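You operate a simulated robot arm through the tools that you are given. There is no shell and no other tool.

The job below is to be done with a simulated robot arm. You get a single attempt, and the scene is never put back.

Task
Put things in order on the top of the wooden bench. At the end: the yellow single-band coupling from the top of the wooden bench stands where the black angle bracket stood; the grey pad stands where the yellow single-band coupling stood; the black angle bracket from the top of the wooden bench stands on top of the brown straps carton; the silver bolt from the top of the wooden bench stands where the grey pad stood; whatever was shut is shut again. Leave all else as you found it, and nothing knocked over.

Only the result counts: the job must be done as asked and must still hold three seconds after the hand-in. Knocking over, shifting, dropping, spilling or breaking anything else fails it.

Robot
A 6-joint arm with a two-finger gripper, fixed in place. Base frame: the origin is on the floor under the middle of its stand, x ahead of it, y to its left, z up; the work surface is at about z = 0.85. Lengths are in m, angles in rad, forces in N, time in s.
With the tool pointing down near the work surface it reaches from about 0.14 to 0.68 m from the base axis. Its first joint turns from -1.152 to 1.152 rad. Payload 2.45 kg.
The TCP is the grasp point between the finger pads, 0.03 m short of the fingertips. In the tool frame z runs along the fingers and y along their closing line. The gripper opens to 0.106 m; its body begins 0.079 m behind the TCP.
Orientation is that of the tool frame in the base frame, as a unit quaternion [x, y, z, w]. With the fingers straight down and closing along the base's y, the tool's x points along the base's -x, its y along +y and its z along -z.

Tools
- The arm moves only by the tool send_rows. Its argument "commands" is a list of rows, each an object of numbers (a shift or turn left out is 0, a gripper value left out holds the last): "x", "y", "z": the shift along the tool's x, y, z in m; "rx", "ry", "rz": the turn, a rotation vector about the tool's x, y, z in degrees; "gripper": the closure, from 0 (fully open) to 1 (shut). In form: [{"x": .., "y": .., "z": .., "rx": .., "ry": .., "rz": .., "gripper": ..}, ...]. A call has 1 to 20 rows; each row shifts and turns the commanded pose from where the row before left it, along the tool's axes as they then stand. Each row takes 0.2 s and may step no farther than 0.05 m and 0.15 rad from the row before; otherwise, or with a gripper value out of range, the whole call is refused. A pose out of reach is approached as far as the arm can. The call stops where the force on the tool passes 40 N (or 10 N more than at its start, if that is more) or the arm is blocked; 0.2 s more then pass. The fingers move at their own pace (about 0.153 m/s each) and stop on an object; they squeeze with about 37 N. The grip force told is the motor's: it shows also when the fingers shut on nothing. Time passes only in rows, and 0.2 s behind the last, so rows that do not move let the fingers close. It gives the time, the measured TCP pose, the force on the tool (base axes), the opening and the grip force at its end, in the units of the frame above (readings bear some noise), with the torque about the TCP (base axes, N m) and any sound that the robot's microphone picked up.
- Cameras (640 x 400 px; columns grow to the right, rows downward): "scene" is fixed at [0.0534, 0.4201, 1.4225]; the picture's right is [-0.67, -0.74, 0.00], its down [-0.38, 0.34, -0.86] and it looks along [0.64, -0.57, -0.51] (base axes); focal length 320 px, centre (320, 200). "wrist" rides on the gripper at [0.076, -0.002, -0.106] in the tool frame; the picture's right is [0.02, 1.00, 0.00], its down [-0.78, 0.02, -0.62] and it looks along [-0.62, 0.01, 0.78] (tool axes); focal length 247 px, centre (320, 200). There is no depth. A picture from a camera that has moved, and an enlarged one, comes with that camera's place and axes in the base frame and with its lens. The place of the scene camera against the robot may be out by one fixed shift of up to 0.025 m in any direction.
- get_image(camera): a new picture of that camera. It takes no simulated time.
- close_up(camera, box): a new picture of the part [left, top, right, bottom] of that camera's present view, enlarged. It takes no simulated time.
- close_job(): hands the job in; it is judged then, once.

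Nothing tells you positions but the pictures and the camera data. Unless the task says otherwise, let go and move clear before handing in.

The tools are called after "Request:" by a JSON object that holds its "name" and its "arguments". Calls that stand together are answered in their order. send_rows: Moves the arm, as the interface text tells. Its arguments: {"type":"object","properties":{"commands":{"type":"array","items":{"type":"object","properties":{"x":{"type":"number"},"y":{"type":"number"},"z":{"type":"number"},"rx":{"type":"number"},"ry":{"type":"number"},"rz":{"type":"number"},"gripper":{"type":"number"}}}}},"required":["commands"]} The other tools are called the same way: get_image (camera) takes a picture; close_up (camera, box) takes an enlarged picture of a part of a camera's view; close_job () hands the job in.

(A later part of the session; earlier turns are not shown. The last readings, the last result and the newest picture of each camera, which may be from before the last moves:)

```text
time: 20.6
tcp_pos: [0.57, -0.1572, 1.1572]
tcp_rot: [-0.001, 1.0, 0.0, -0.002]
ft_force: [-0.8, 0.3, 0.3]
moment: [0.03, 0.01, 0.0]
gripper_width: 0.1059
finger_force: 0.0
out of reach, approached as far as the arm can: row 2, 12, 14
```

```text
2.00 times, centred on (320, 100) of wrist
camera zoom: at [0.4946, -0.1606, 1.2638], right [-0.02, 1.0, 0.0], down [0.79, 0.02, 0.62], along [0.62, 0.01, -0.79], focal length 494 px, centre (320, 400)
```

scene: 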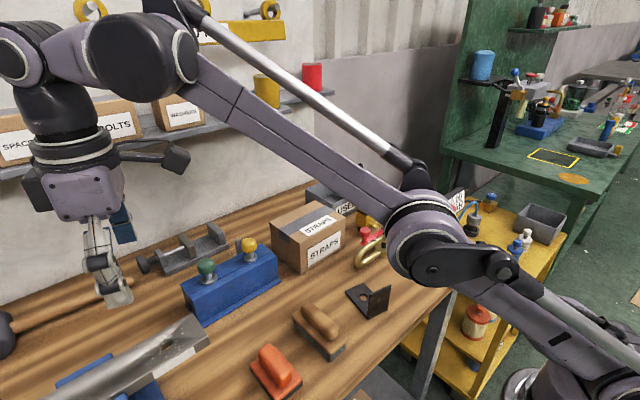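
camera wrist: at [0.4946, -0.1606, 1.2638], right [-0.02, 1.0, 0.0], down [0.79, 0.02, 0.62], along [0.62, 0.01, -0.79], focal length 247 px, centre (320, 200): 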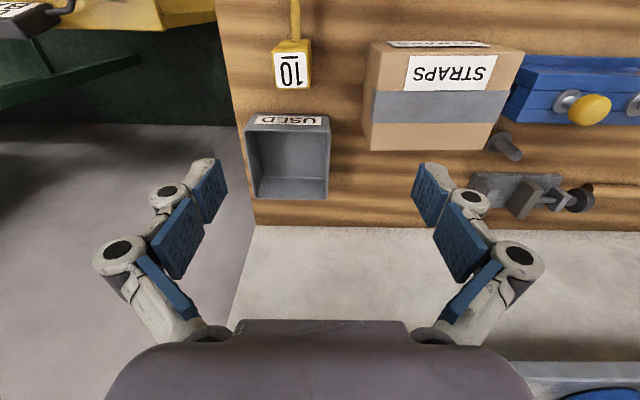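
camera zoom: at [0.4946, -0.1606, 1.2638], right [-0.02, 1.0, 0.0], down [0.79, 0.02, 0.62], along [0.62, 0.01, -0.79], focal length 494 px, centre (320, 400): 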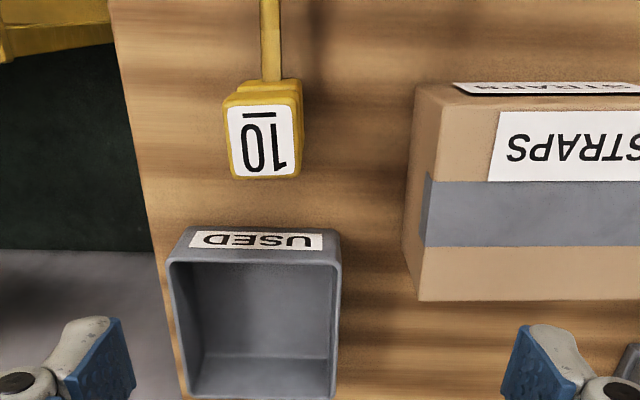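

The bin is empty. I'll check the blue block with its sliding-looking strip and knobs, since something may be shut inside it, and count the bands of the couplings on the trolley.

Request:
{"name": "close_up", "arguments": {"camera": "scene", "box": [180, 235, 285, 325]}}

Request:
{"name": "close_up", "arguments": {"camera": "wrist", "box": [480, 40, 640, 160]}}

Request:
{"name": "close_up", "arguments": {"camera": "scene", "box": [475, 220, 545, 280]}}

Request:
{"name": "close_up", "arguments": {"camera": "scene", "box": [410, 180, 510, 270]}}

Request:
{"name": "close_up", "arguments": {"camera": "scene", "box": [340, 220, 480, 340]}}

Request:
{"name": "close_up", "arguments": {"camera": "scene", "box": [440, 280, 520, 370]}}

```text
4.44 times, centred on (232, 280) of scene
camera zoom: at [0.0534, 0.4201, 1.4225], right [-0.67, -0.74, 0.0], down [-0.38, 0.34, -0.86], along [0.64, -0.57, -0.51], focal length 1421 px, centre (709, -156)
```

zoom: 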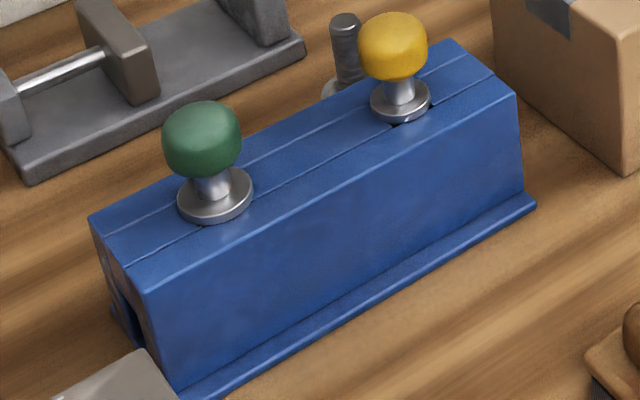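

```text
3.33 times, centred on (560, 100) of wrist
camera zoom: at [0.4946, -0.1606, 1.2638], right [-0.02, 1.0, 0.0], down [0.79, 0.02, 0.62], along [0.62, 0.01, -0.79], focal length 823 px, centre (-480, 533)
```

zoom: 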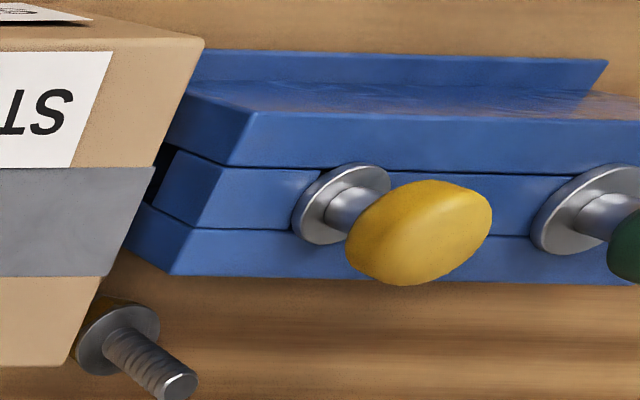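

```text
6.67 times, centred on (510, 250) of scene
camera zoom: at [0.0534, 0.4201, 1.4225], right [-0.67, -0.74, 0.0], down [-0.38, 0.34, -0.86], along [0.64, -0.57, -0.51], focal length 2131 px, centre (-947, -133)
```

zoom: 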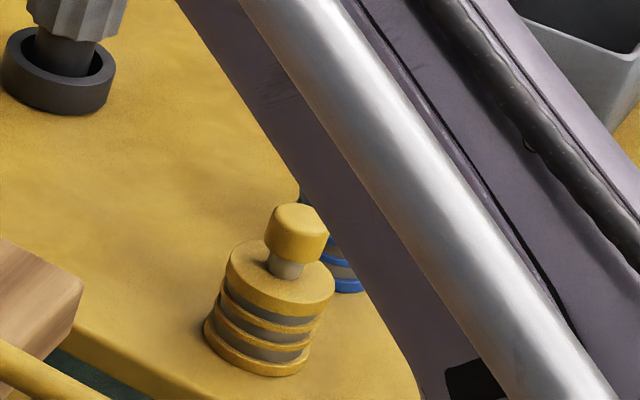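

```text
4.44 times, centred on (460, 225) of scene
camera zoom: at [0.0534, 0.4201, 1.4225], right [-0.67, -0.74, 0.0], down [-0.38, 0.34, -0.86], along [0.64, -0.57, -0.51], focal length 1421 px, centre (-302, 89)
```

zoom: 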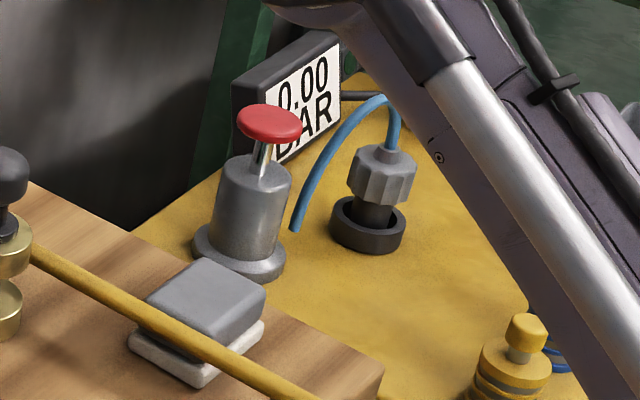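

```text
3.33 times, centred on (410, 280) of scene
camera zoom: at [0.0534, 0.4201, 1.4225], right [-0.67, -0.74, 0.0], down [-0.38, 0.34, -0.86], along [0.64, -0.57, -0.51], focal length 1066 px, centre (20, -67)
```

zoom: 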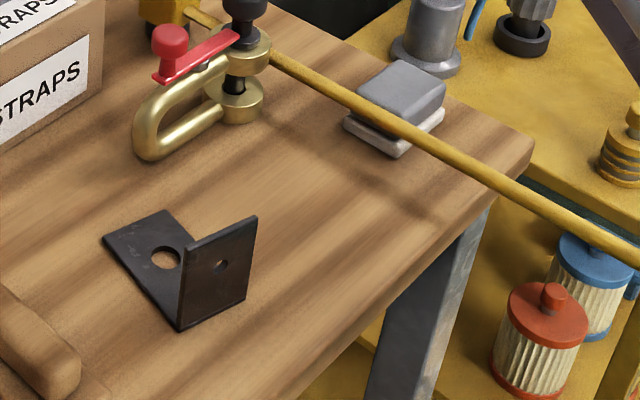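

```text
4.44 times, centred on (480, 325) of scene
camera zoom: at [0.0534, 0.4201, 1.4225], right [-0.67, -0.74, 0.0], down [-0.38, 0.34, -0.86], along [0.64, -0.57, -0.51], focal length 1421 px, centre (-391, -356)
```

zoom: 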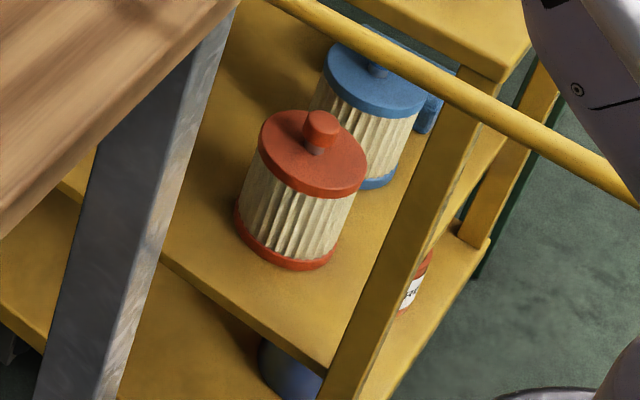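

No coupling shows on the open bench except, possibly, the yellow two-part piece with one dark band. I'll enlarge that piece and the knobs strongly to decide what each really is.

Request:
{"name": "close_up", "arguments": {"camera": "scene", "box": [350, 185, 400, 235]}}

Request:
{"name": "close_up", "arguments": {"camera": "scene", "box": [380, 215, 450, 265]}}

Request:
{"name": "close_up", "arguments": {"camera": "wrist", "box": [260, 0, 330, 100]}}

Request:
{"name": "close_up", "arguments": {"camera": "scene", "box": [540, 300, 640, 400]}}

```text
8.00 times, centred on (375, 210) of scene
camera zoom: at [0.0534, 0.4201, 1.4225], right [-0.67, -0.74, 0.0], down [-0.38, 0.34, -0.86], along [0.64, -0.57, -0.51], focal length 2557 px, centre (-120, 120)
```

zoom: 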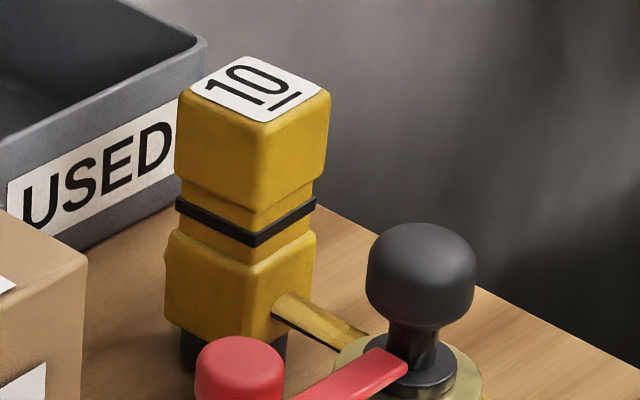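

```text
8.00 times, centred on (415, 240) of scene
camera zoom: at [0.0534, 0.4201, 1.4225], right [-0.67, -0.74, 0.0], down [-0.38, 0.34, -0.86], along [0.64, -0.57, -0.51], focal length 2557 px, centre (-440, -120)
```

zoom: 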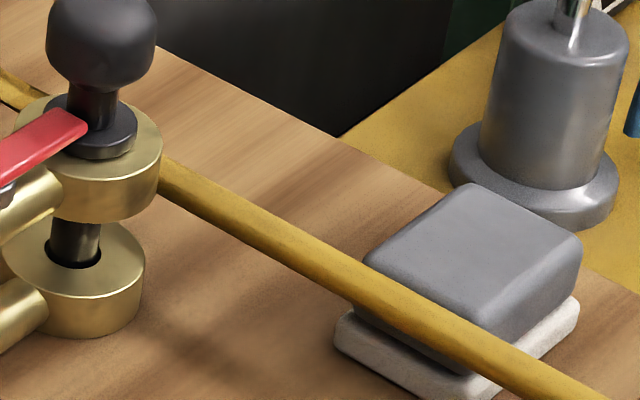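

```text
4.00 times, centred on (295, 50) of wrist
camera zoom: at [0.4946, -0.1606, 1.2638], right [-0.02, 1.0, 0.0], down [0.79, 0.02, 0.62], along [0.62, 0.01, -0.79], focal length 988 px, centre (420, 800)
```

zoom: 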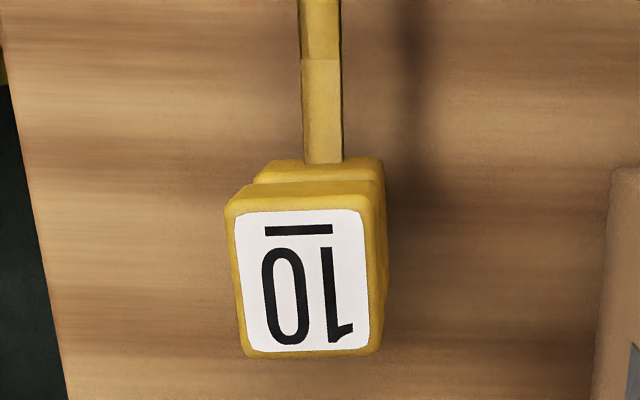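

```text
4.00 times, centred on (590, 350) of scene
camera zoom: at [0.0534, 0.4201, 1.4225], right [-0.67, -0.74, 0.0], down [-0.38, 0.34, -0.86], along [0.64, -0.57, -0.51], focal length 1278 px, centre (-760, -400)
```

zoom: 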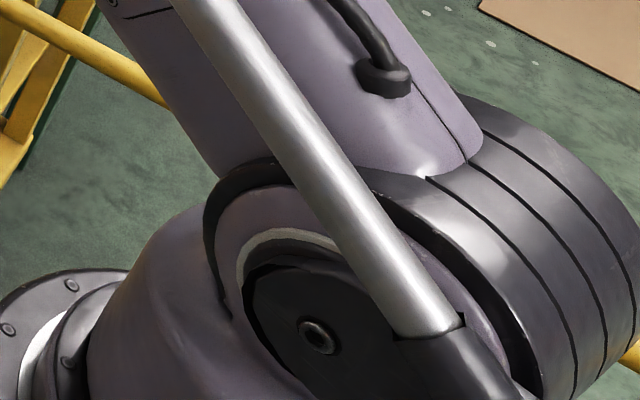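

The post with the pole looks like a tool with a long lever. To find out whether the pole is joined to it and where it ends, I'll turn the wrist camera to look back along the pole toward the robot base.

Request:
{"name": "send_rows", "arguments": {"commands": [{"x": 0.045}, {"x": 0.045}, {"x": 0.045, "y": 0.02}, {"z": -0.03, "y": 0.03}, {"rz": -8}, {"rz": -8}, {"rz": -8}, {"rz": -8}, {"rz": -8}, {"rz": -8}, {"rz": -8}, {"rz": -8}, {"rz": -8}, {"rz": -8}, {"rz": -8}, {"rz": -8}, {"rz": -8}, {"rz": -8}, {"rz": -8}, {"rz": -8}]}}

Request:
{"name": "get_image", "arguments": {"camera": "wrist"}}

```text
time: 24.8
tcp_pos: [0.5008, -0.1278, 1.2086]
tcp_rot: [0.9, -0.436, -0.002, 0.001]
ft_force: [0.3, 0.3, -0.1]
moment: [0.02, 0.03, 0.01]
gripper_width: 0.106
finger_force: 0.1
out of reach, approached as far as the arm can: row 2, 3
```

```text
taken
camera wrist: at [0.5504, -0.1874, 1.3155], right [-0.77, -0.64, 0.0], down [-0.5, 0.6, 0.62], along [-0.4, 0.48, -0.78], focal length 247 px, centre (320, 200)
```

wrist: 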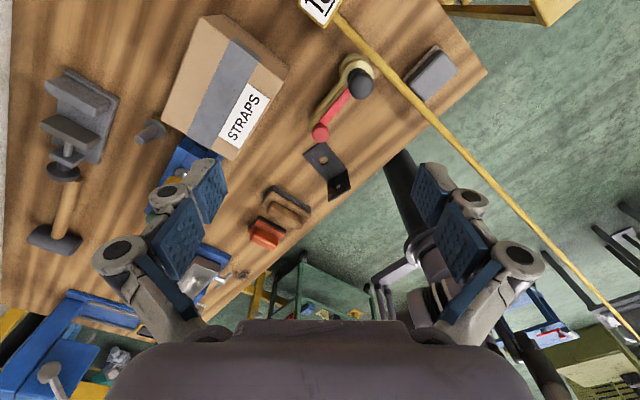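

Request:
{"name": "close_up", "arguments": {"camera": "wrist", "box": [520, 200, 640, 400]}}

Request:
{"name": "close_up", "arguments": {"camera": "wrist", "box": [280, 0, 500, 150]}}

Request:
{"name": "get_image", "arguments": {"camera": "scene"}}

Request:
{"name": "close_up", "arguments": {"camera": "wrist", "box": [20, 20, 320, 270]}}

```text
2.00 times, centred on (580, 300) of wrist
camera zoom: at [0.5504, -0.1874, 1.3155], right [-0.77, -0.64, 0.0], down [-0.5, 0.6, 0.62], along [-0.4, 0.48, -0.78], focal length 494 px, centre (-200, 0)
```

zoom: 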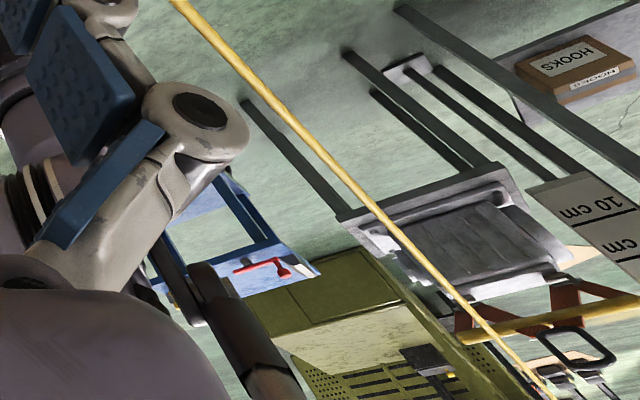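

```text
2.67 times, centred on (390, 75) of wrist
camera zoom: at [0.5504, -0.1874, 1.3155], right [-0.77, -0.64, 0.0], down [-0.5, 0.6, 0.62], along [-0.4, 0.48, -0.78], focal length 659 px, centre (133, 533)
```

zoom: 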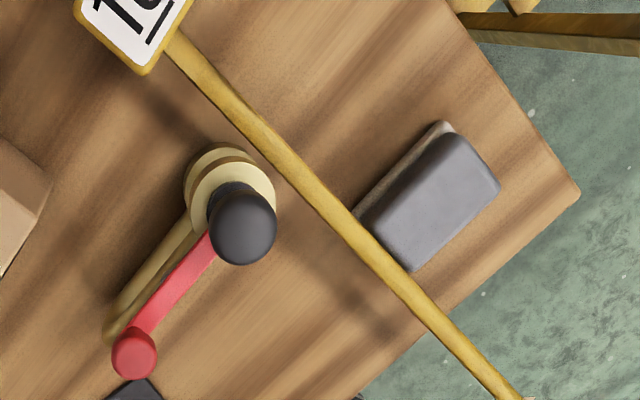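

```text
taken
```

scene: 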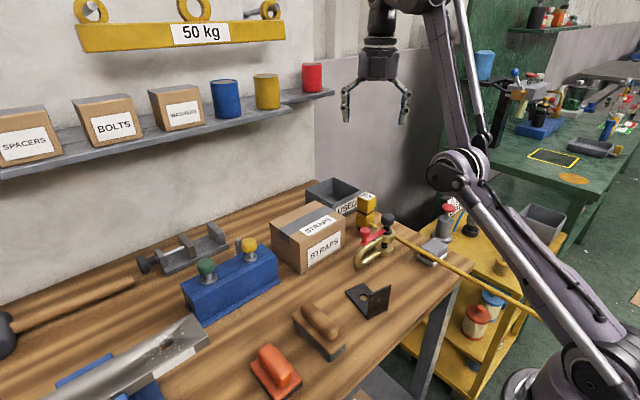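

```text
1.60 times, centred on (170, 145) of wrist
camera zoom: at [0.5504, -0.1874, 1.3155], right [-0.77, -0.64, 0.0], down [-0.5, 0.6, 0.62], along [-0.4, 0.48, -0.78], focal length 395 px, centre (560, 288)
```

zoom: 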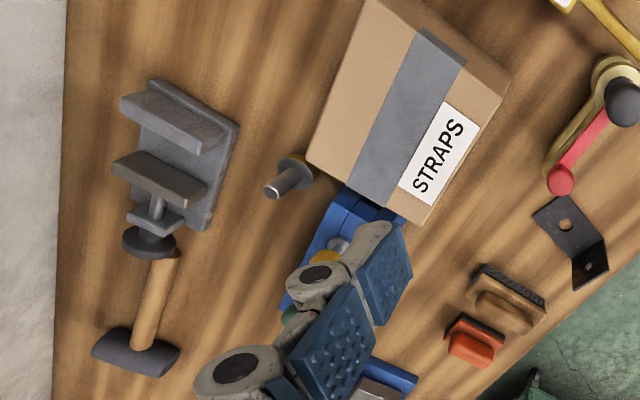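

The pole runs straight for well over a metre past the robot, so it is a fixed long obstacle with the "10" post, not something to carry. One place still unseen is the space beneath the raised metal bar; I'll look there along +y from low down.

Request:
{"name": "send_rows", "arguments": {"commands": [{"rz": 8}, {"rz": 8}, {"rz": 8}, {"rz": 8}, {"rz": 6}, {"x": -0.045, "y": 0.02}, {"x": -0.045, "y": 0.02}, {"x": -0.045, "y": 0.02}, {"x": -0.045, "y": 0.015}, {"x": -0.045}, {"x": -0.045}, {"ry": -8}, {"ry": -8}, {"ry": -8}, {}]}}

Request:
{"name": "get_image", "arguments": {"camera": "wrist"}}

```text
time: 28.0
tcp_pos: [0.4977, 0.1386, 1.2507]
tcp_rot: [-0.692, 0.692, 0.148, 0.146]
ft_force: [-0.1, 0.5, 0.0]
moment: [0.01, 0.02, 0.0]
gripper_width: 0.1058
finger_force: 0.1
out of reach, approached as far as the arm can: row 6, 7, 8, 9, 14
```

```text
taken
camera wrist: at [0.501, 0.0243, 1.3183], right [-1.0, -0.02, 0.0], down [-0.01, 0.46, 0.89], along [-0.02, 0.89, -0.46], focal length 247 px, centre (320, 200)
```

wrist: 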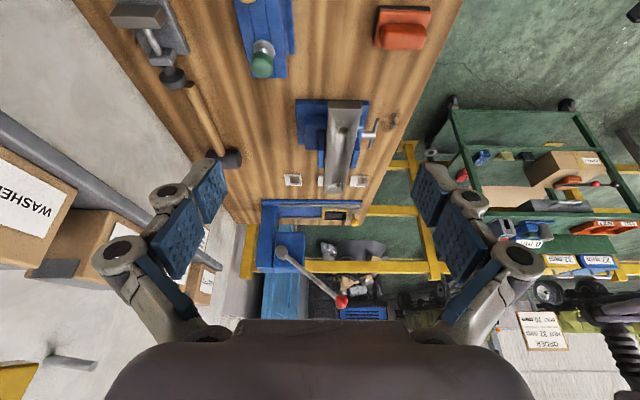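

Request:
{"name": "close_up", "arguments": {"camera": "wrist", "box": [230, 60, 430, 240]}}

Request:
{"name": "close_up", "arguments": {"camera": "wrist", "box": [220, 180, 400, 330]}}

Request:
{"name": "close_up", "arguments": {"camera": "wrist", "box": [400, 80, 640, 320]}}

Request:
{"name": "close_up", "arguments": {"camera": "scene", "box": [430, 180, 570, 290]}}

```text
2.22 times, centred on (330, 150) of wrist
camera zoom: at [0.501, 0.0243, 1.3183], right [-1.0, -0.02, 0.0], down [-0.01, 0.46, 0.89], along [-0.02, 0.89, -0.46], focal length 549 px, centre (298, 311)
```

zoom: 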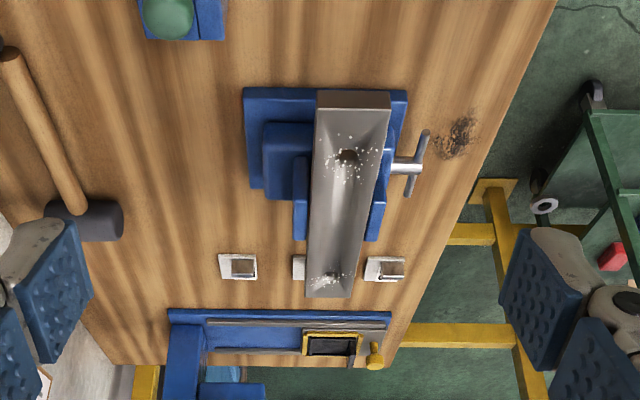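

```text
2.67 times, centred on (310, 255) of wrist
camera zoom: at [0.501, 0.0243, 1.3183], right [-1.0, -0.02, 0.0], down [-0.01, 0.46, 0.89], along [-0.02, 0.89, -0.46], focal length 659 px, centre (347, 53)
```

zoom: 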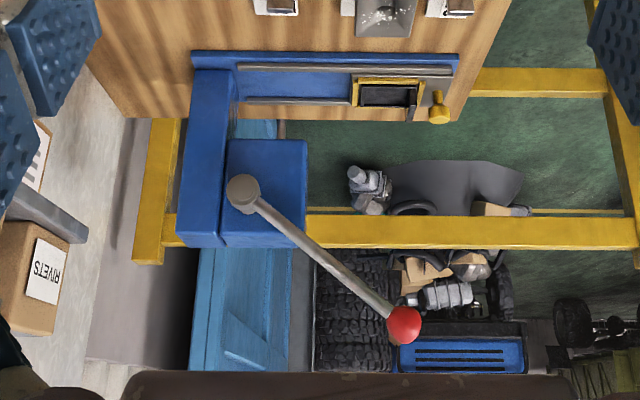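

```text
1.67 times, centred on (520, 200) of wrist
camera zoom: at [0.501, 0.0243, 1.3183], right [-1.0, -0.02, 0.0], down [-0.01, 0.46, 0.89], along [-0.02, 0.89, -0.46], focal length 412 px, centre (-13, 200)
```

zoom: 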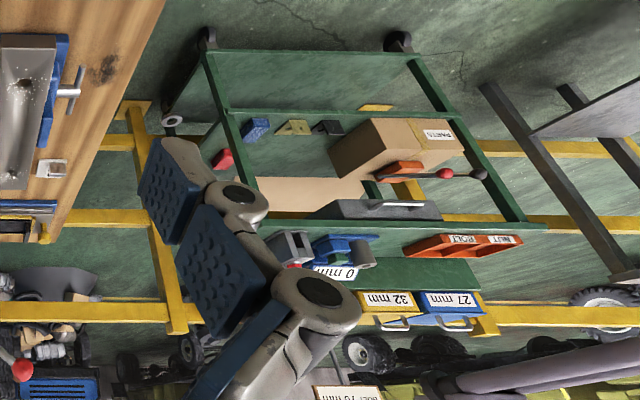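

```text
3.64 times, centred on (500, 235) of scene
camera zoom: at [0.0534, 0.4201, 1.4225], right [-0.67, -0.74, 0.0], down [-0.38, 0.34, -0.86], along [0.64, -0.57, -0.51], focal length 1162 px, centre (-334, 73)
```

zoom: 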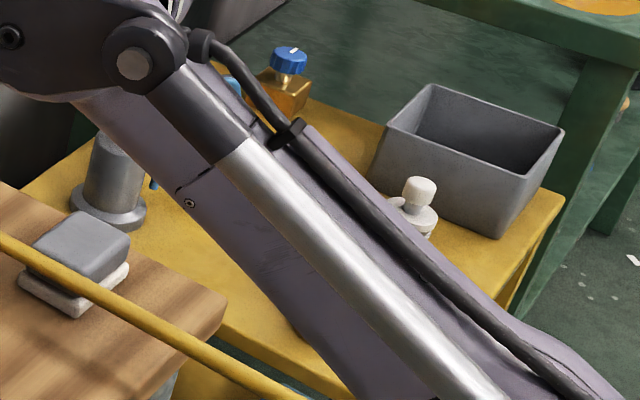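

Nothing under the bar. I'll look closely at both ends of the blue block and its strip, in case it is a housing with something shut inside.

Request:
{"name": "close_up", "arguments": {"camera": "scene", "box": [178, 275, 228, 325]}}

Request:
{"name": "close_up", "arguments": {"camera": "scene", "box": [225, 235, 285, 275]}}

Request:
{"name": "close_up", "arguments": {"camera": "wrist", "box": [220, 0, 320, 90]}}

Request:
{"name": "close_up", "arguments": {"camera": "scene", "box": [300, 170, 420, 280]}}

```text
8.00 times, centred on (203, 300) of scene
camera zoom: at [0.0534, 0.4201, 1.4225], right [-0.67, -0.74, 0.0], down [-0.38, 0.34, -0.86], along [0.64, -0.57, -0.51], focal length 2557 px, centre (1256, -600)
```

zoom: 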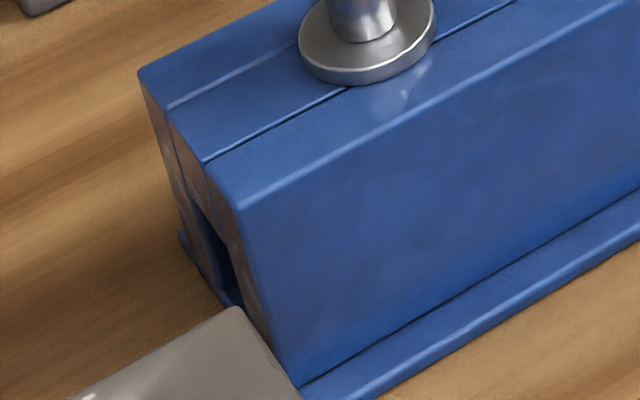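

```text
10.00 times, centred on (255, 255) of scene
camera zoom: at [0.0534, 0.4201, 1.4225], right [-0.67, -0.74, 0.0], down [-0.38, 0.34, -0.86], along [0.64, -0.57, -0.51], focal length 3196 px, centre (970, -350)
```

zoom: 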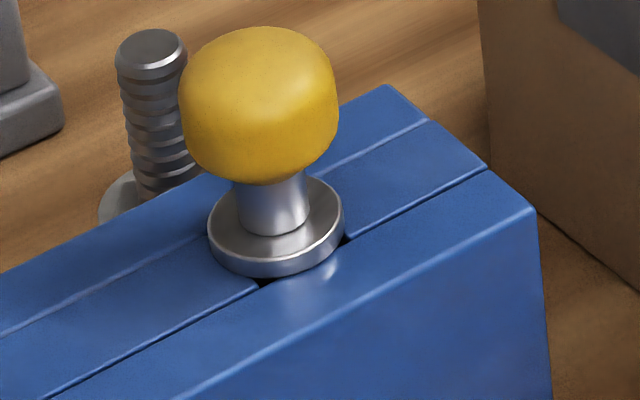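

```text
4.44 times, centred on (270, 45) of wrist
camera zoom: at [0.501, 0.0243, 1.3183], right [-1.0, -0.02, 0.0], down [-0.01, 0.46, 0.89], along [-0.02, 0.89, -0.46], focal length 1098 px, centre (542, 889)
```

zoom: 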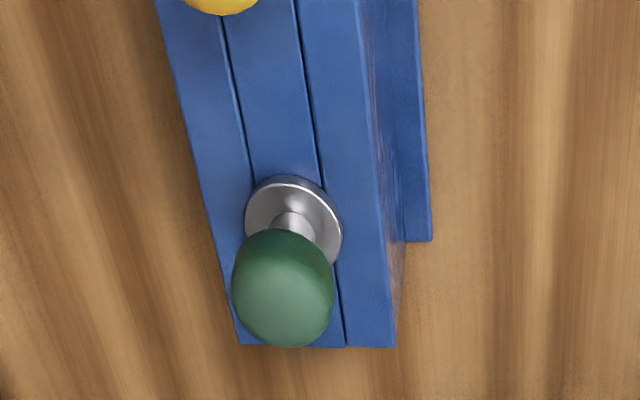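

```text
3.64 times, centred on (360, 225) of scene
camera zoom: at [0.0534, 0.4201, 1.4225], right [-0.67, -0.74, 0.0], down [-0.38, 0.34, -0.86], along [0.64, -0.57, -0.51], focal length 1162 px, centre (174, 109)
```

zoom: 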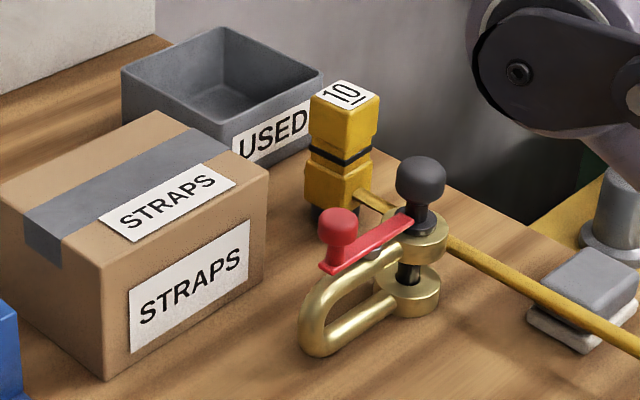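

The blue block is a solid-walled rail with two pins, nothing to open. I'll undo the tilt, clear the view, and count the bands on the trolley couplings so as to understand the naming.

Request:
{"name": "send_rows", "arguments": {"commands": [{"ry": 8}, {"ry": 8}, {"ry": 8}, {"rz": 8}, {"rz": 8}, {"rz": 8}, {"rz": 8}, {"rz": 8}, {"rz": 8}, {"rz": 8}, {"rz": 8}, {"rz": 8}, {"rz": 8}, {"rz": 8}, {"rz": 2}, {}]}}

Request:
{"name": "close_up", "arguments": {"camera": "scene", "box": [480, 215, 550, 280]}}

Request:
{"name": "get_image", "arguments": {"camera": "scene"}}

```text
time: 31.4
tcp_pos: [0.4934, 0.1393, 1.2488]
tcp_rot: [0.0, 1.0, 0.0, -0.002]
ft_force: [-0.2, -0.1, 0.0]
moment: [0.0, 0.02, 0.01]
gripper_width: 0.106
finger_force: 0.0
out of reach, approached as far as the arm can: row 3
```

```text
6.15 times, centred on (515, 248) of scene
camera zoom: at [0.0534, 0.4201, 1.4225], right [-0.67, -0.74, 0.0], down [-0.38, 0.34, -0.86], along [0.64, -0.57, -0.51], focal length 1967 px, centre (-880, -92)
```

zoom: 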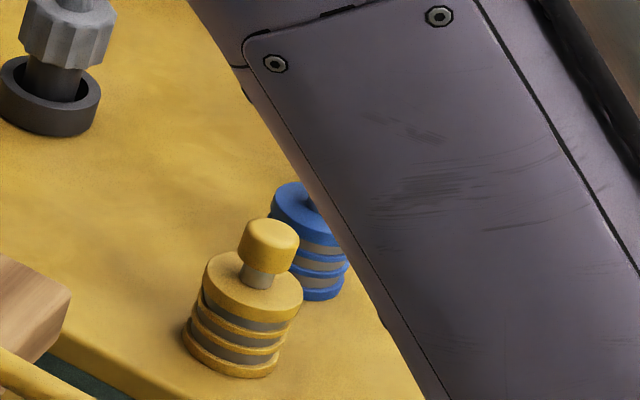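

```text
taken
```

scene: 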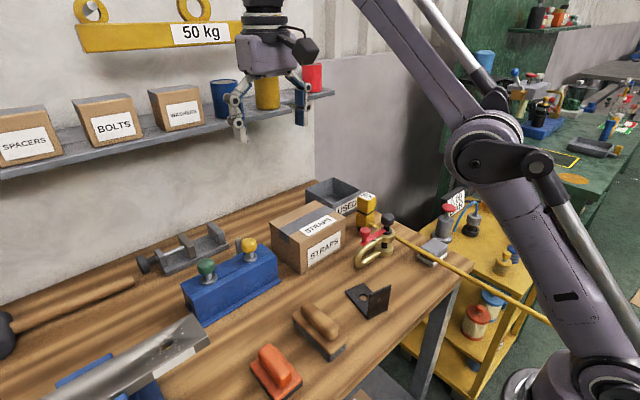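

Both trolley couplings have two grey grooves, so the names go by ring-like bands. I'll turn the camera the other way (toward -y and then -x) to see the trolley and where the long pole ends.

Request:
{"name": "send_rows", "arguments": {"commands": [{"y": -0.045, "x": 0.02}, {"y": -0.045, "x": 0.02}, {"y": -0.045, "x": 0.02}, {"y": -0.045, "x": 0.02}, {"rz": 8}, {"rz": 8}, {"rz": 8}, {"rz": 8}, {"rz": 8}, {"rz": 8}, {"rz": 8}, {"rz": 8}, {"rz": 8}, {}]}}

Request:
{"name": "get_image", "arguments": {"camera": "wrist"}}

```text
time: 34.4
tcp_pos: [0.4159, -0.0427, 1.2483]
tcp_rot: [0.588, 0.809, -0.001, -0.001]
ft_force: [-0.1, 0.5, 1.1]
moment: [0.03, 0.01, 0.0]
gripper_width: 0.1058
finger_force: 0.1
```

```text
taken
camera wrist: at [0.3916, 0.0283, 1.3557], right [0.94, 0.33, 0.0], down [0.26, -0.74, 0.62], along [0.2, -0.59, -0.78], focal length 247 px, centre (320, 200)
```

wrist: 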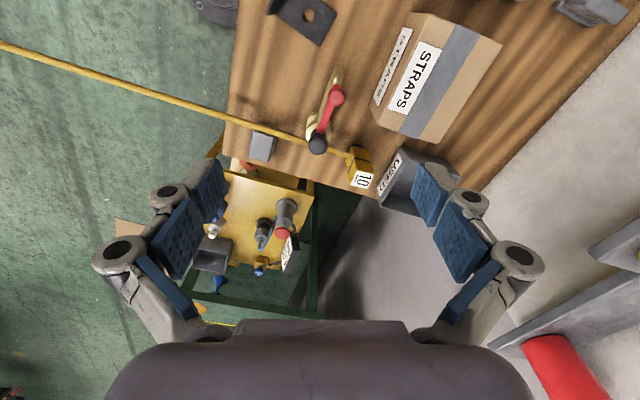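

Request:
{"name": "send_rows", "arguments": {"commands": [{"rz": 8}, {"rz": 8}, {"rz": 8}, {"rz": 8}, {"rz": 8}, {"rz": 8}, {"rz": 8}, {"ry": -8}, {"ry": -8}, {}]}}

Request:
{"name": "get_image", "arguments": {"camera": "wrist"}}

```text
time: 36.6
tcp_pos: [0.4147, -0.0419, 1.2471]
tcp_rot: [0.889, 0.435, -0.127, 0.061]
ft_force: [-1.2, 0.1, 0.8]
moment: [0.01, -0.01, -0.01]
gripper_width: 0.1059
finger_force: 0.2
```

```text
taken
camera wrist: at [0.478, 0.0394, 1.3289], right [0.8, -0.6, -0.01], down [-0.34, -0.47, 0.82], along [-0.49, -0.65, -0.58], focal length 247 px, centre (320, 200)
```

wrist: 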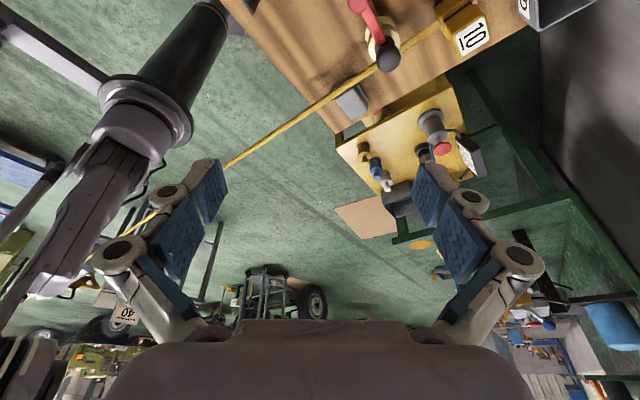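

Request:
{"name": "close_up", "arguments": {"camera": "wrist", "box": [0, 180, 200, 330]}}

Request:
{"name": "close_up", "arguments": {"camera": "wrist", "box": [320, 0, 540, 200]}}

```text
2.67 times, centred on (100, 255) of wrist
camera zoom: at [0.478, 0.0394, 1.3289], right [0.8, -0.6, -0.01], down [-0.34, -0.47, 0.82], along [-0.49, -0.65, -0.58], focal length 659 px, centre (907, 53)
```

zoom: 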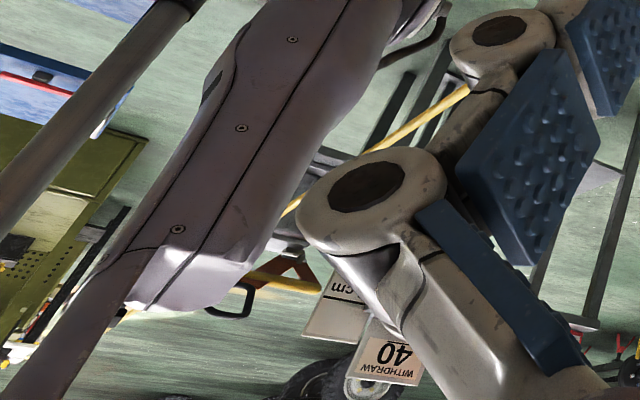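

```text
2.00 times, centred on (430, 100) of wrist
camera zoom: at [0.478, 0.0394, 1.3289], right [0.8, -0.6, -0.01], down [-0.34, -0.47, 0.82], along [-0.49, -0.65, -0.58], focal length 494 px, centre (100, 400)
```

zoom: 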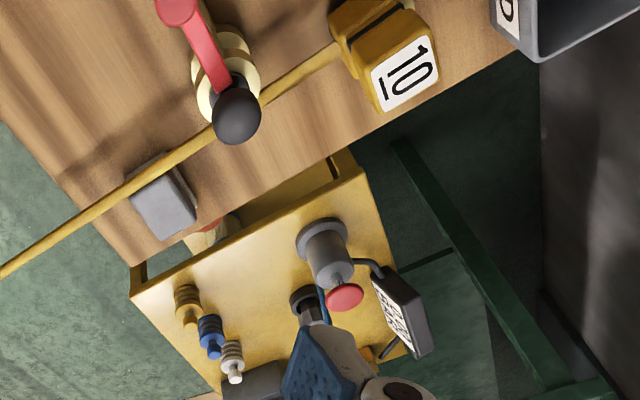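

The pole runs far behind the robot to another station, so post and pole are one fixed installation. I'll turn the tool back and take a low look at the post from the bench's right side to be sure what it is.

Request:
{"name": "send_rows", "arguments": {"commands": [{"ry": 8}, {"ry": 8}, {"rz": -8}, {"rz": -8}, {"rz": -8}, {"rz": -8}, {"rz": -8}, {"rz": -8}, {"rz": -8}, {"rz": -8}, {"rz": -8}, {"rz": -8}, {"rz": -8}, {"rz": -8}, {"rz": -8}, {"rz": -8}, {"rz": -8}, {"rz": -8}, {}]}}

Request:
{"name": "send_rows", "arguments": {"commands": [{"y": -0.045}, {"y": -0.045}, {"y": -0.045}, {"y": -0.045}, {"y": -0.045}, {"rz": -8}, {"rz": -8}, {"rz": -8}, {"rz": -8}, {"rz": -8}, {"rz": -8}, {"rz": -8}, {"rz": -8}, {"rz": -8}, {"rz": -8}, {"rz": -8}]}}

Request:
{"name": "get_image", "arguments": {"camera": "wrist"}}

```text
time: 40.6
tcp_pos: [0.4156, -0.0418, 1.2484]
tcp_rot: [-0.002, 1.0, 0.0, -0.002]
ft_force: [0.1, 0.3, -0.1]
moment: [0.0, -0.01, -0.01]
gripper_width: 0.106
finger_force: 0.0
```

```text
time: 44.0
tcp_pos: [0.4153, -0.2681, 1.2481]
tcp_rot: [-0.697, 0.717, 0.001, -0.002]
ft_force: [-0.5, 0.5, 0.6]
moment: [0.01, 0.02, -0.01]
gripper_width: 0.1062
finger_force: 0.0
```

```text
taken
camera wrist: at [0.4153, -0.3447, 1.3557], right [-1.0, 0.01, 0.0], down [0.01, 0.78, 0.62], along [0.0, 0.62, -0.78], focal length 247 px, centre (320, 200)
```

wrist: 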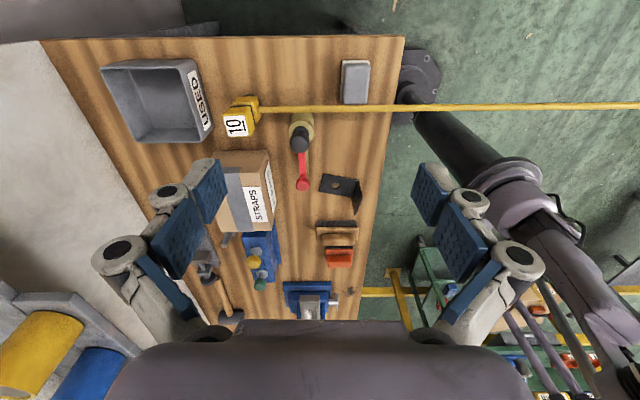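

The pole and post are as before. I'll go lower off the bench's right edge (trolley items are below 0.86 m) to view the post and shackle from the side.

Request:
{"name": "send_rows", "arguments": {"commands": [{"x": 0.04}, {"x": 0.04}, {"z": 0.045}, {"z": 0.045}, {"z": 0.045}, {"z": 0.045}, {"ry": -8}, {"ry": -8}, {"ry": -8}, {}]}}

Request:
{"name": "get_image", "arguments": {"camera": "wrist"}}

```text
time: 46.2
tcp_pos: [0.4044, -0.3292, 1.0596]
tcp_rot: [-0.68, 0.703, 0.146, 0.148]
ft_force: [0.1, 0.5, 0.1]
moment: [-0.02, 0.01, 0.04]
gripper_width: 0.106
finger_force: 0.0
out of reach, approached as far as the arm can: row 2
```

```text
taken
camera wrist: at [0.4032, -0.4449, 1.1257], right [-1.0, 0.01, -0.01], down [0.0, 0.46, 0.89], along [0.01, 0.89, -0.46], focal length 247 px, centre (320, 200)
```

wrist: 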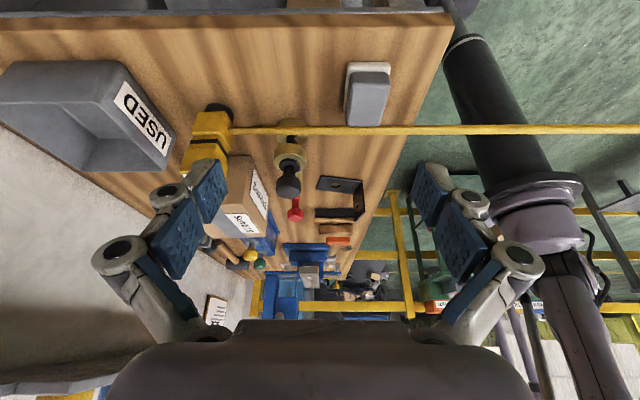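

Request:
{"name": "close_up", "arguments": {"camera": "wrist", "box": [160, 80, 320, 230]}}

Request:
{"name": "close_up", "arguments": {"camera": "wrist", "box": [200, 180, 360, 290]}}

Request:
{"name": "close_up", "arguments": {"camera": "wrist", "box": [300, 40, 440, 150]}}

```text
2.67 times, centred on (240, 155) of wrist
camera zoom: at [0.4032, -0.4449, 1.1257], right [-1.0, 0.01, -0.01], down [0.0, 0.46, 0.89], along [0.01, 0.89, -0.46], focal length 659 px, centre (533, 320)
```

zoom: 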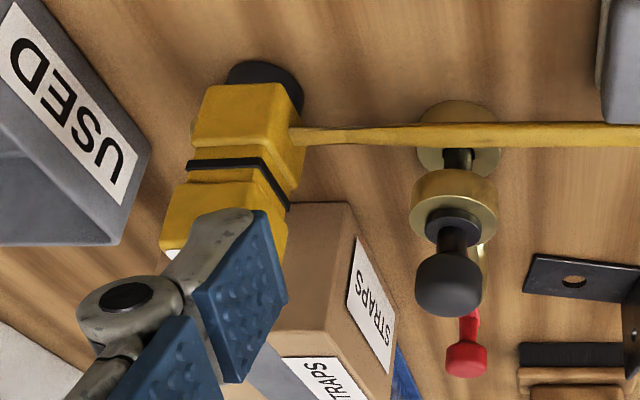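

```text
3.64 times, centred on (280, 235) of wrist
camera zoom: at [0.4032, -0.4449, 1.1257], right [-1.0, 0.01, -0.01], down [0.0, 0.46, 0.89], along [0.01, 0.89, -0.46], focal length 898 px, centre (466, 73)
```

zoom: 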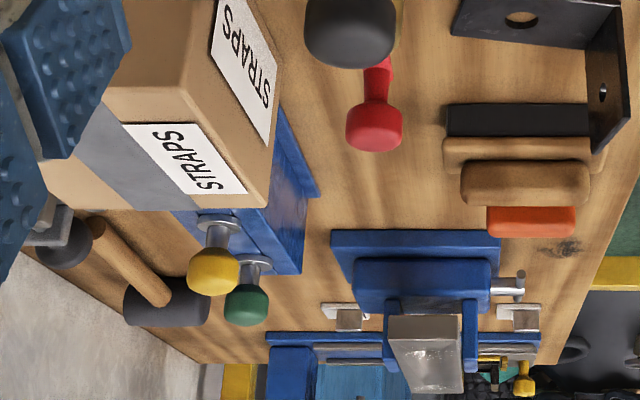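

```text
3.64 times, centred on (370, 95) of wrist
camera zoom: at [0.4032, -0.4449, 1.1257], right [-1.0, 0.01, -0.01], down [0.0, 0.46, 0.89], along [0.01, 0.89, -0.46], focal length 898 px, centre (138, 582)
```

zoom: 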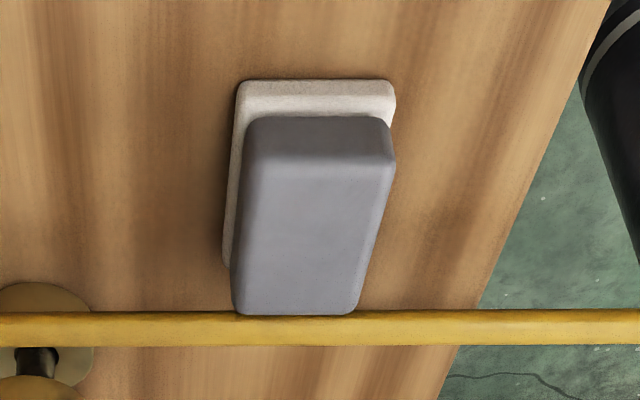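

From the side, the post is two yellow blocks with one black band on a black foot, with the yellow line leaving its lower block, so it may be a hose coupling. I want to see what the far end of that line is attached to, so I'll turn the camera to look along it behind the robot.

Request:
{"name": "send_rows", "arguments": {"commands": [{"ry": 8}, {"ry": 8}, {"ry": 8}, {"z": -0.04}, {"z": -0.04}, {"rz": -8}, {"rz": -8}, {"rz": -8}, {"rz": -8}, {"rz": -8}, {"rz": -8}, {"rz": -8}, {"rz": -8}, {"rz": -8}, {"rz": -8}, {"ry": -8}, {"ry": -8}, {"ry": -8}, {}]}}

Request:
{"name": "get_image", "arguments": {"camera": "wrist"}}

```text
time: 50.2
tcp_pos: [0.4173, -0.3162, 1.1377]
tcp_rot: [0.903, -0.375, -0.196, -0.075]
ft_force: [-0.4, -0.4, -0.3]
moment: [0.01, 0.04, -0.02]
gripper_width: 0.1061
finger_force: 0.0
out of reach, approached as far as the arm can: row 11, 12, 13, 14, 15
```

```text
taken
camera wrist: at [0.4987, -0.3956, 1.2046], right [-0.69, -0.72, 0.0], down [-0.33, 0.32, 0.89], along [-0.64, 0.62, -0.46], focal length 247 px, centre (320, 200)
```

wrist: 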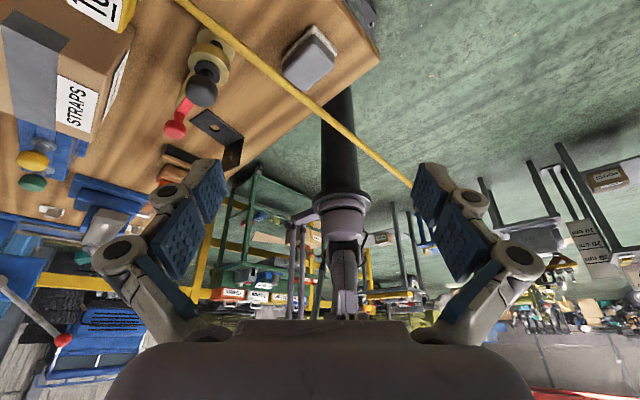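

Request:
{"name": "close_up", "arguments": {"camera": "wrist", "box": [370, 130, 530, 330]}}

Request:
{"name": "close_up", "arguments": {"camera": "wrist", "box": [520, 150, 640, 330]}}

```text
2.00 times, centred on (450, 230) of wrist
camera zoom: at [0.4987, -0.3956, 1.2046], right [-0.69, -0.72, 0.0], down [-0.33, 0.32, 0.89], along [-0.64, 0.62, -0.46], focal length 494 px, centre (60, 140)
```

zoom: 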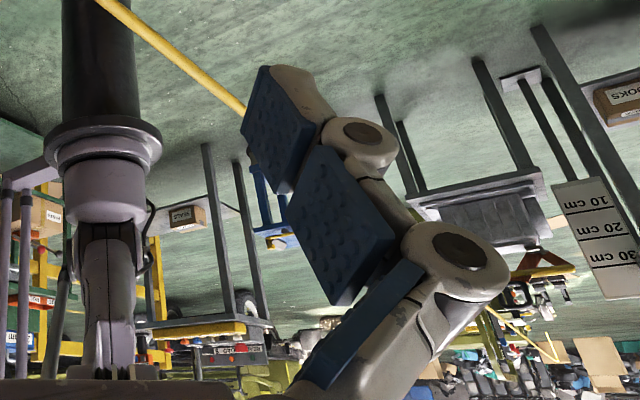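

```text
2.22 times, centred on (580, 240) of wrist
camera zoom: at [0.4987, -0.3956, 1.2046], right [-0.69, -0.72, 0.0], down [-0.33, 0.32, 0.89], along [-0.64, 0.62, -0.46], focal length 549 px, centre (-258, 111)
```

zoom: 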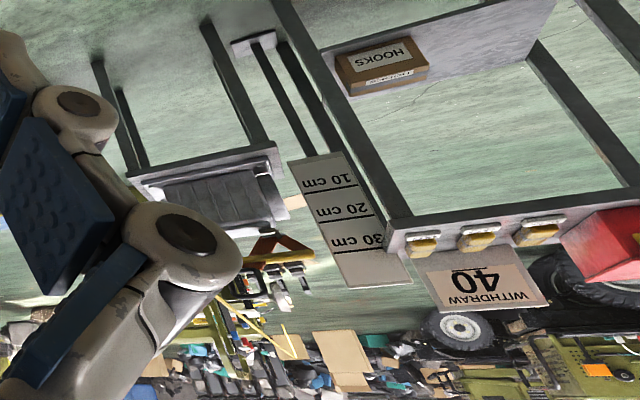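

The yellow line runs many metres back through the hall, so it may be a hose or line belonging to that yellow coupling; I'll test that gently later. First comes the unambiguous step: the bracket (base about 0.085 x 0.053 at (0.374, 0.009), upright at its robot-side end) goes onto the carton, so I level the tool and turn it to the bracket's angle.

Request:
{"name": "send_rows", "arguments": {"commands": [{"ry": 8}, {"ry": 8}, {"ry": 8}, {"rz": 8}, {"rz": 8}, {"rz": 8}, {"rz": 8}, {"rz": 8}, {"rz": 8}, {"rz": 8}, {"rz": 4}, {}]}}

```text
time: 52.8
tcp_pos: [0.4145, -0.3157, 1.1395]
tcp_rot: [-0.611, 0.792, 0.0, -0.004]
ft_force: [-0.1, 0.0, -1.2]
moment: [-0.01, 0.01, 0.01]
gripper_width: 0.106
finger_force: 0.1
```

The tool is level at about -75 degrees; now I move over the bracket at safe height and take pictures to refine its position.

Request:
{"name": "send_rows", "arguments": {"commands": [{"x": -0.0381, "y": 0.0207}, {"x": -0.0381, "y": 0.0207}, {"x": -0.0381, "y": 0.0207}, {"x": -0.0381, "y": 0.0207}, {"x": -0.0381, "y": 0.0207}, {"x": -0.0381, "y": 0.0207}, {"x": -0.0381, "y": 0.0207}, {"x": -0.0381, "y": 0.0207}, {}]}}

Request:
{"name": "get_image", "arguments": {"camera": "wrist"}}

Request:
{"name": "get_image", "arguments": {"camera": "scene"}}

```text
time: 54.8
tcp_pos: [0.3334, 0.0193, 1.1406]
tcp_rot: [-0.611, 0.792, 0.0, -0.004]
ft_force: [0.7, 0.4, 0.0]
moment: [-0.03, 0.0, 0.0]
gripper_width: 0.1058
finger_force: 0.0
```

```text
taken
camera wrist: at [0.3176, -0.0553, 1.2486], right [-0.97, 0.23, 0.01], down [0.19, 0.77, 0.62], along [0.14, 0.6, -0.79], focal length 247 px, centre (320, 200)
```

wrist: 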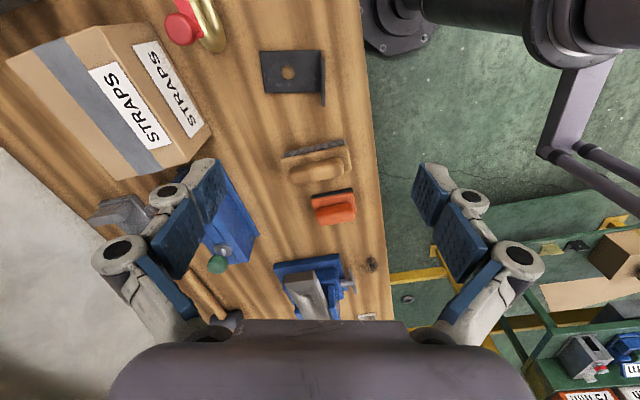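

```text
taken
```

scene: 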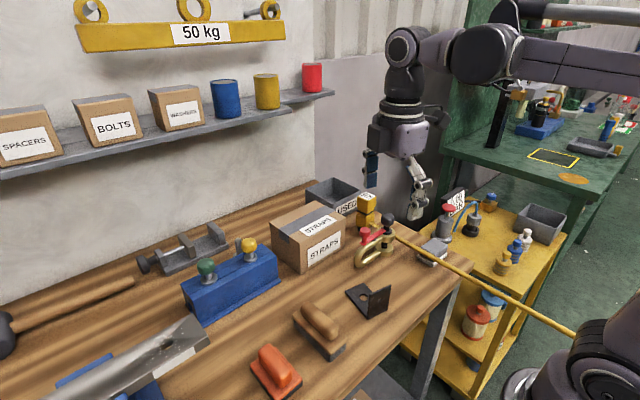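

Request:
{"name": "close_up", "arguments": {"camera": "wrist", "box": [240, 30, 350, 120]}}

```text
4.44 times, centred on (295, 75) of wrist
camera zoom: at [0.3176, -0.0553, 1.2486], right [-0.97, 0.23, 0.01], down [0.19, 0.77, 0.62], along [0.14, 0.6, -0.79], focal length 1098 px, centre (431, 756)
```

zoom: 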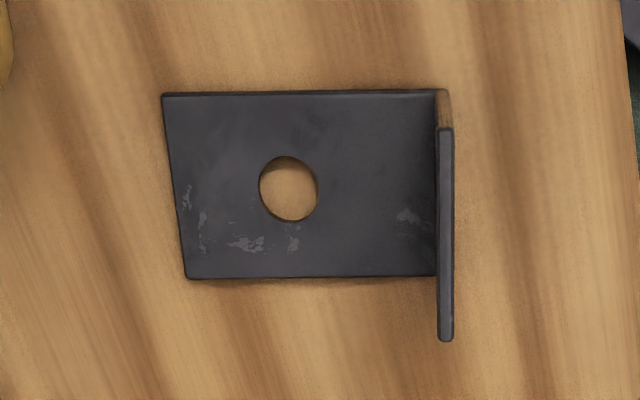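

The bracket's upright has its top at z about 0.924 and middle at about (0.329, 0.017), facing along -12.7 degrees. I'll align the fingers across the upright and come down in stages.

Request:
{"name": "send_rows", "arguments": {"commands": [{"x": 0.0031, "y": 0.0038, "rz": -2}, {"z": 0.04}, {"z": 0.04}, {"z": 0.04}, {"z": 0.04}, {}]}}

Request:
{"name": "get_image", "arguments": {"camera": "wrist"}}

Request:
{"name": "close_up", "arguments": {"camera": "scene", "box": [320, 200, 480, 330]}}

```text
time: 56.2
tcp_pos: [0.3271, 0.0154, 0.9802]
tcp_rot: [-0.625, 0.781, 0.001, -0.004]
ft_force: [0.0, 0.4, -0.5]
moment: [-0.03, 0.01, 0.03]
gripper_width: 0.1059
finger_force: 0.2
```

```text
taken
camera wrist: at [0.3131, -0.0589, 1.0882], right [-0.98, 0.2, 0.01], down [0.16, 0.77, 0.62], along [0.12, 0.61, -0.79], focal length 247 px, centre (320, 200)
```

wrist: 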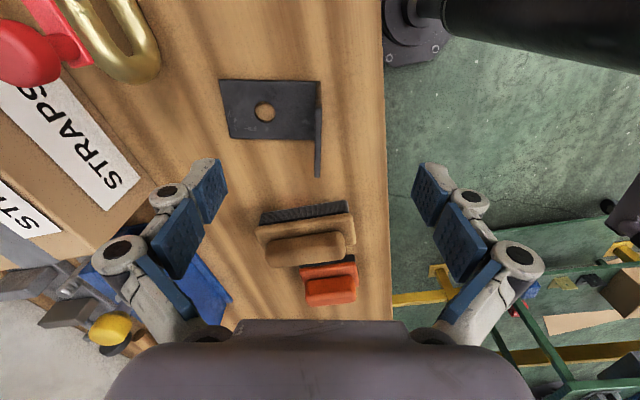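

```text
3.08 times, centred on (400, 265) of scene
camera zoom: at [0.0534, 0.4201, 1.4225], right [-0.67, -0.74, 0.0], down [-0.38, 0.34, -0.86], along [0.64, -0.57, -0.51], focal length 984 px, centre (74, 0)
```

zoom: 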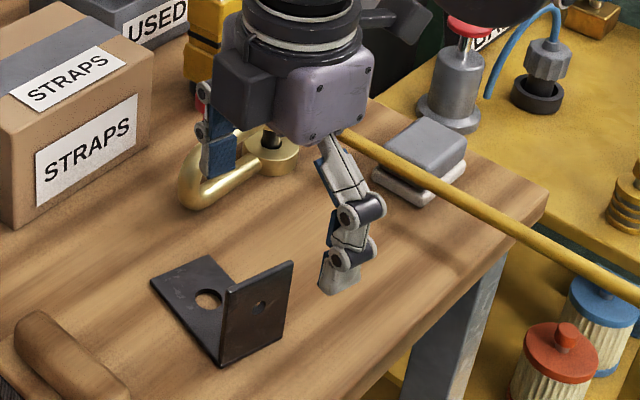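

The upright lies between the fingers as planned. I descend the last 0.08 m and close on it.

Request:
{"name": "send_rows", "arguments": {"commands": [{"z": 0.04, "y": -0.001}, {"z": 0.04}, {}]}}

Request:
{"name": "get_image", "arguments": {"camera": "wrist"}}

Request:
{"name": "close_up", "arguments": {"camera": "scene", "box": [320, 230, 450, 330]}}

```text
time: 57.0
tcp_pos: [0.3283, 0.0172, 0.9023]
tcp_rot: [-0.625, 0.78, 0.0, -0.005]
ft_force: [0.4, -0.5, 0.5]
moment: [-0.01, -0.05, -0.01]
gripper_width: 0.106
finger_force: 0.1
```

```text
taken
camera wrist: at [0.3146, -0.0583, 1.01], right [-0.98, 0.2, 0.01], down [0.16, 0.77, 0.62], along [0.12, 0.61, -0.79], focal length 247 px, centre (320, 200)
```

wrist: 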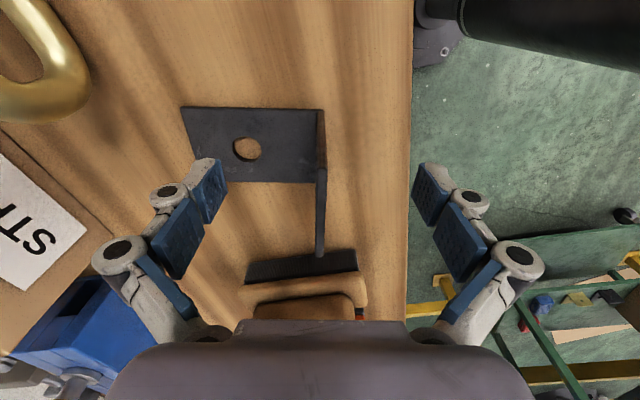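

```text
4.00 times, centred on (385, 280) of scene
camera zoom: at [0.0534, 0.4201, 1.4225], right [-0.67, -0.74, 0.0], down [-0.38, 0.34, -0.86], along [0.64, -0.57, -0.51], focal length 1278 px, centre (60, -120)
```

zoom: 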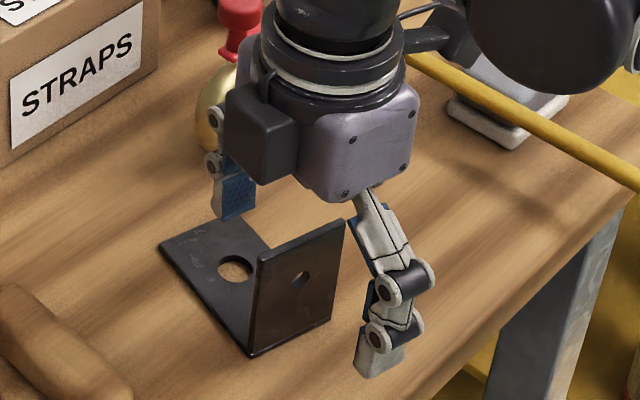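

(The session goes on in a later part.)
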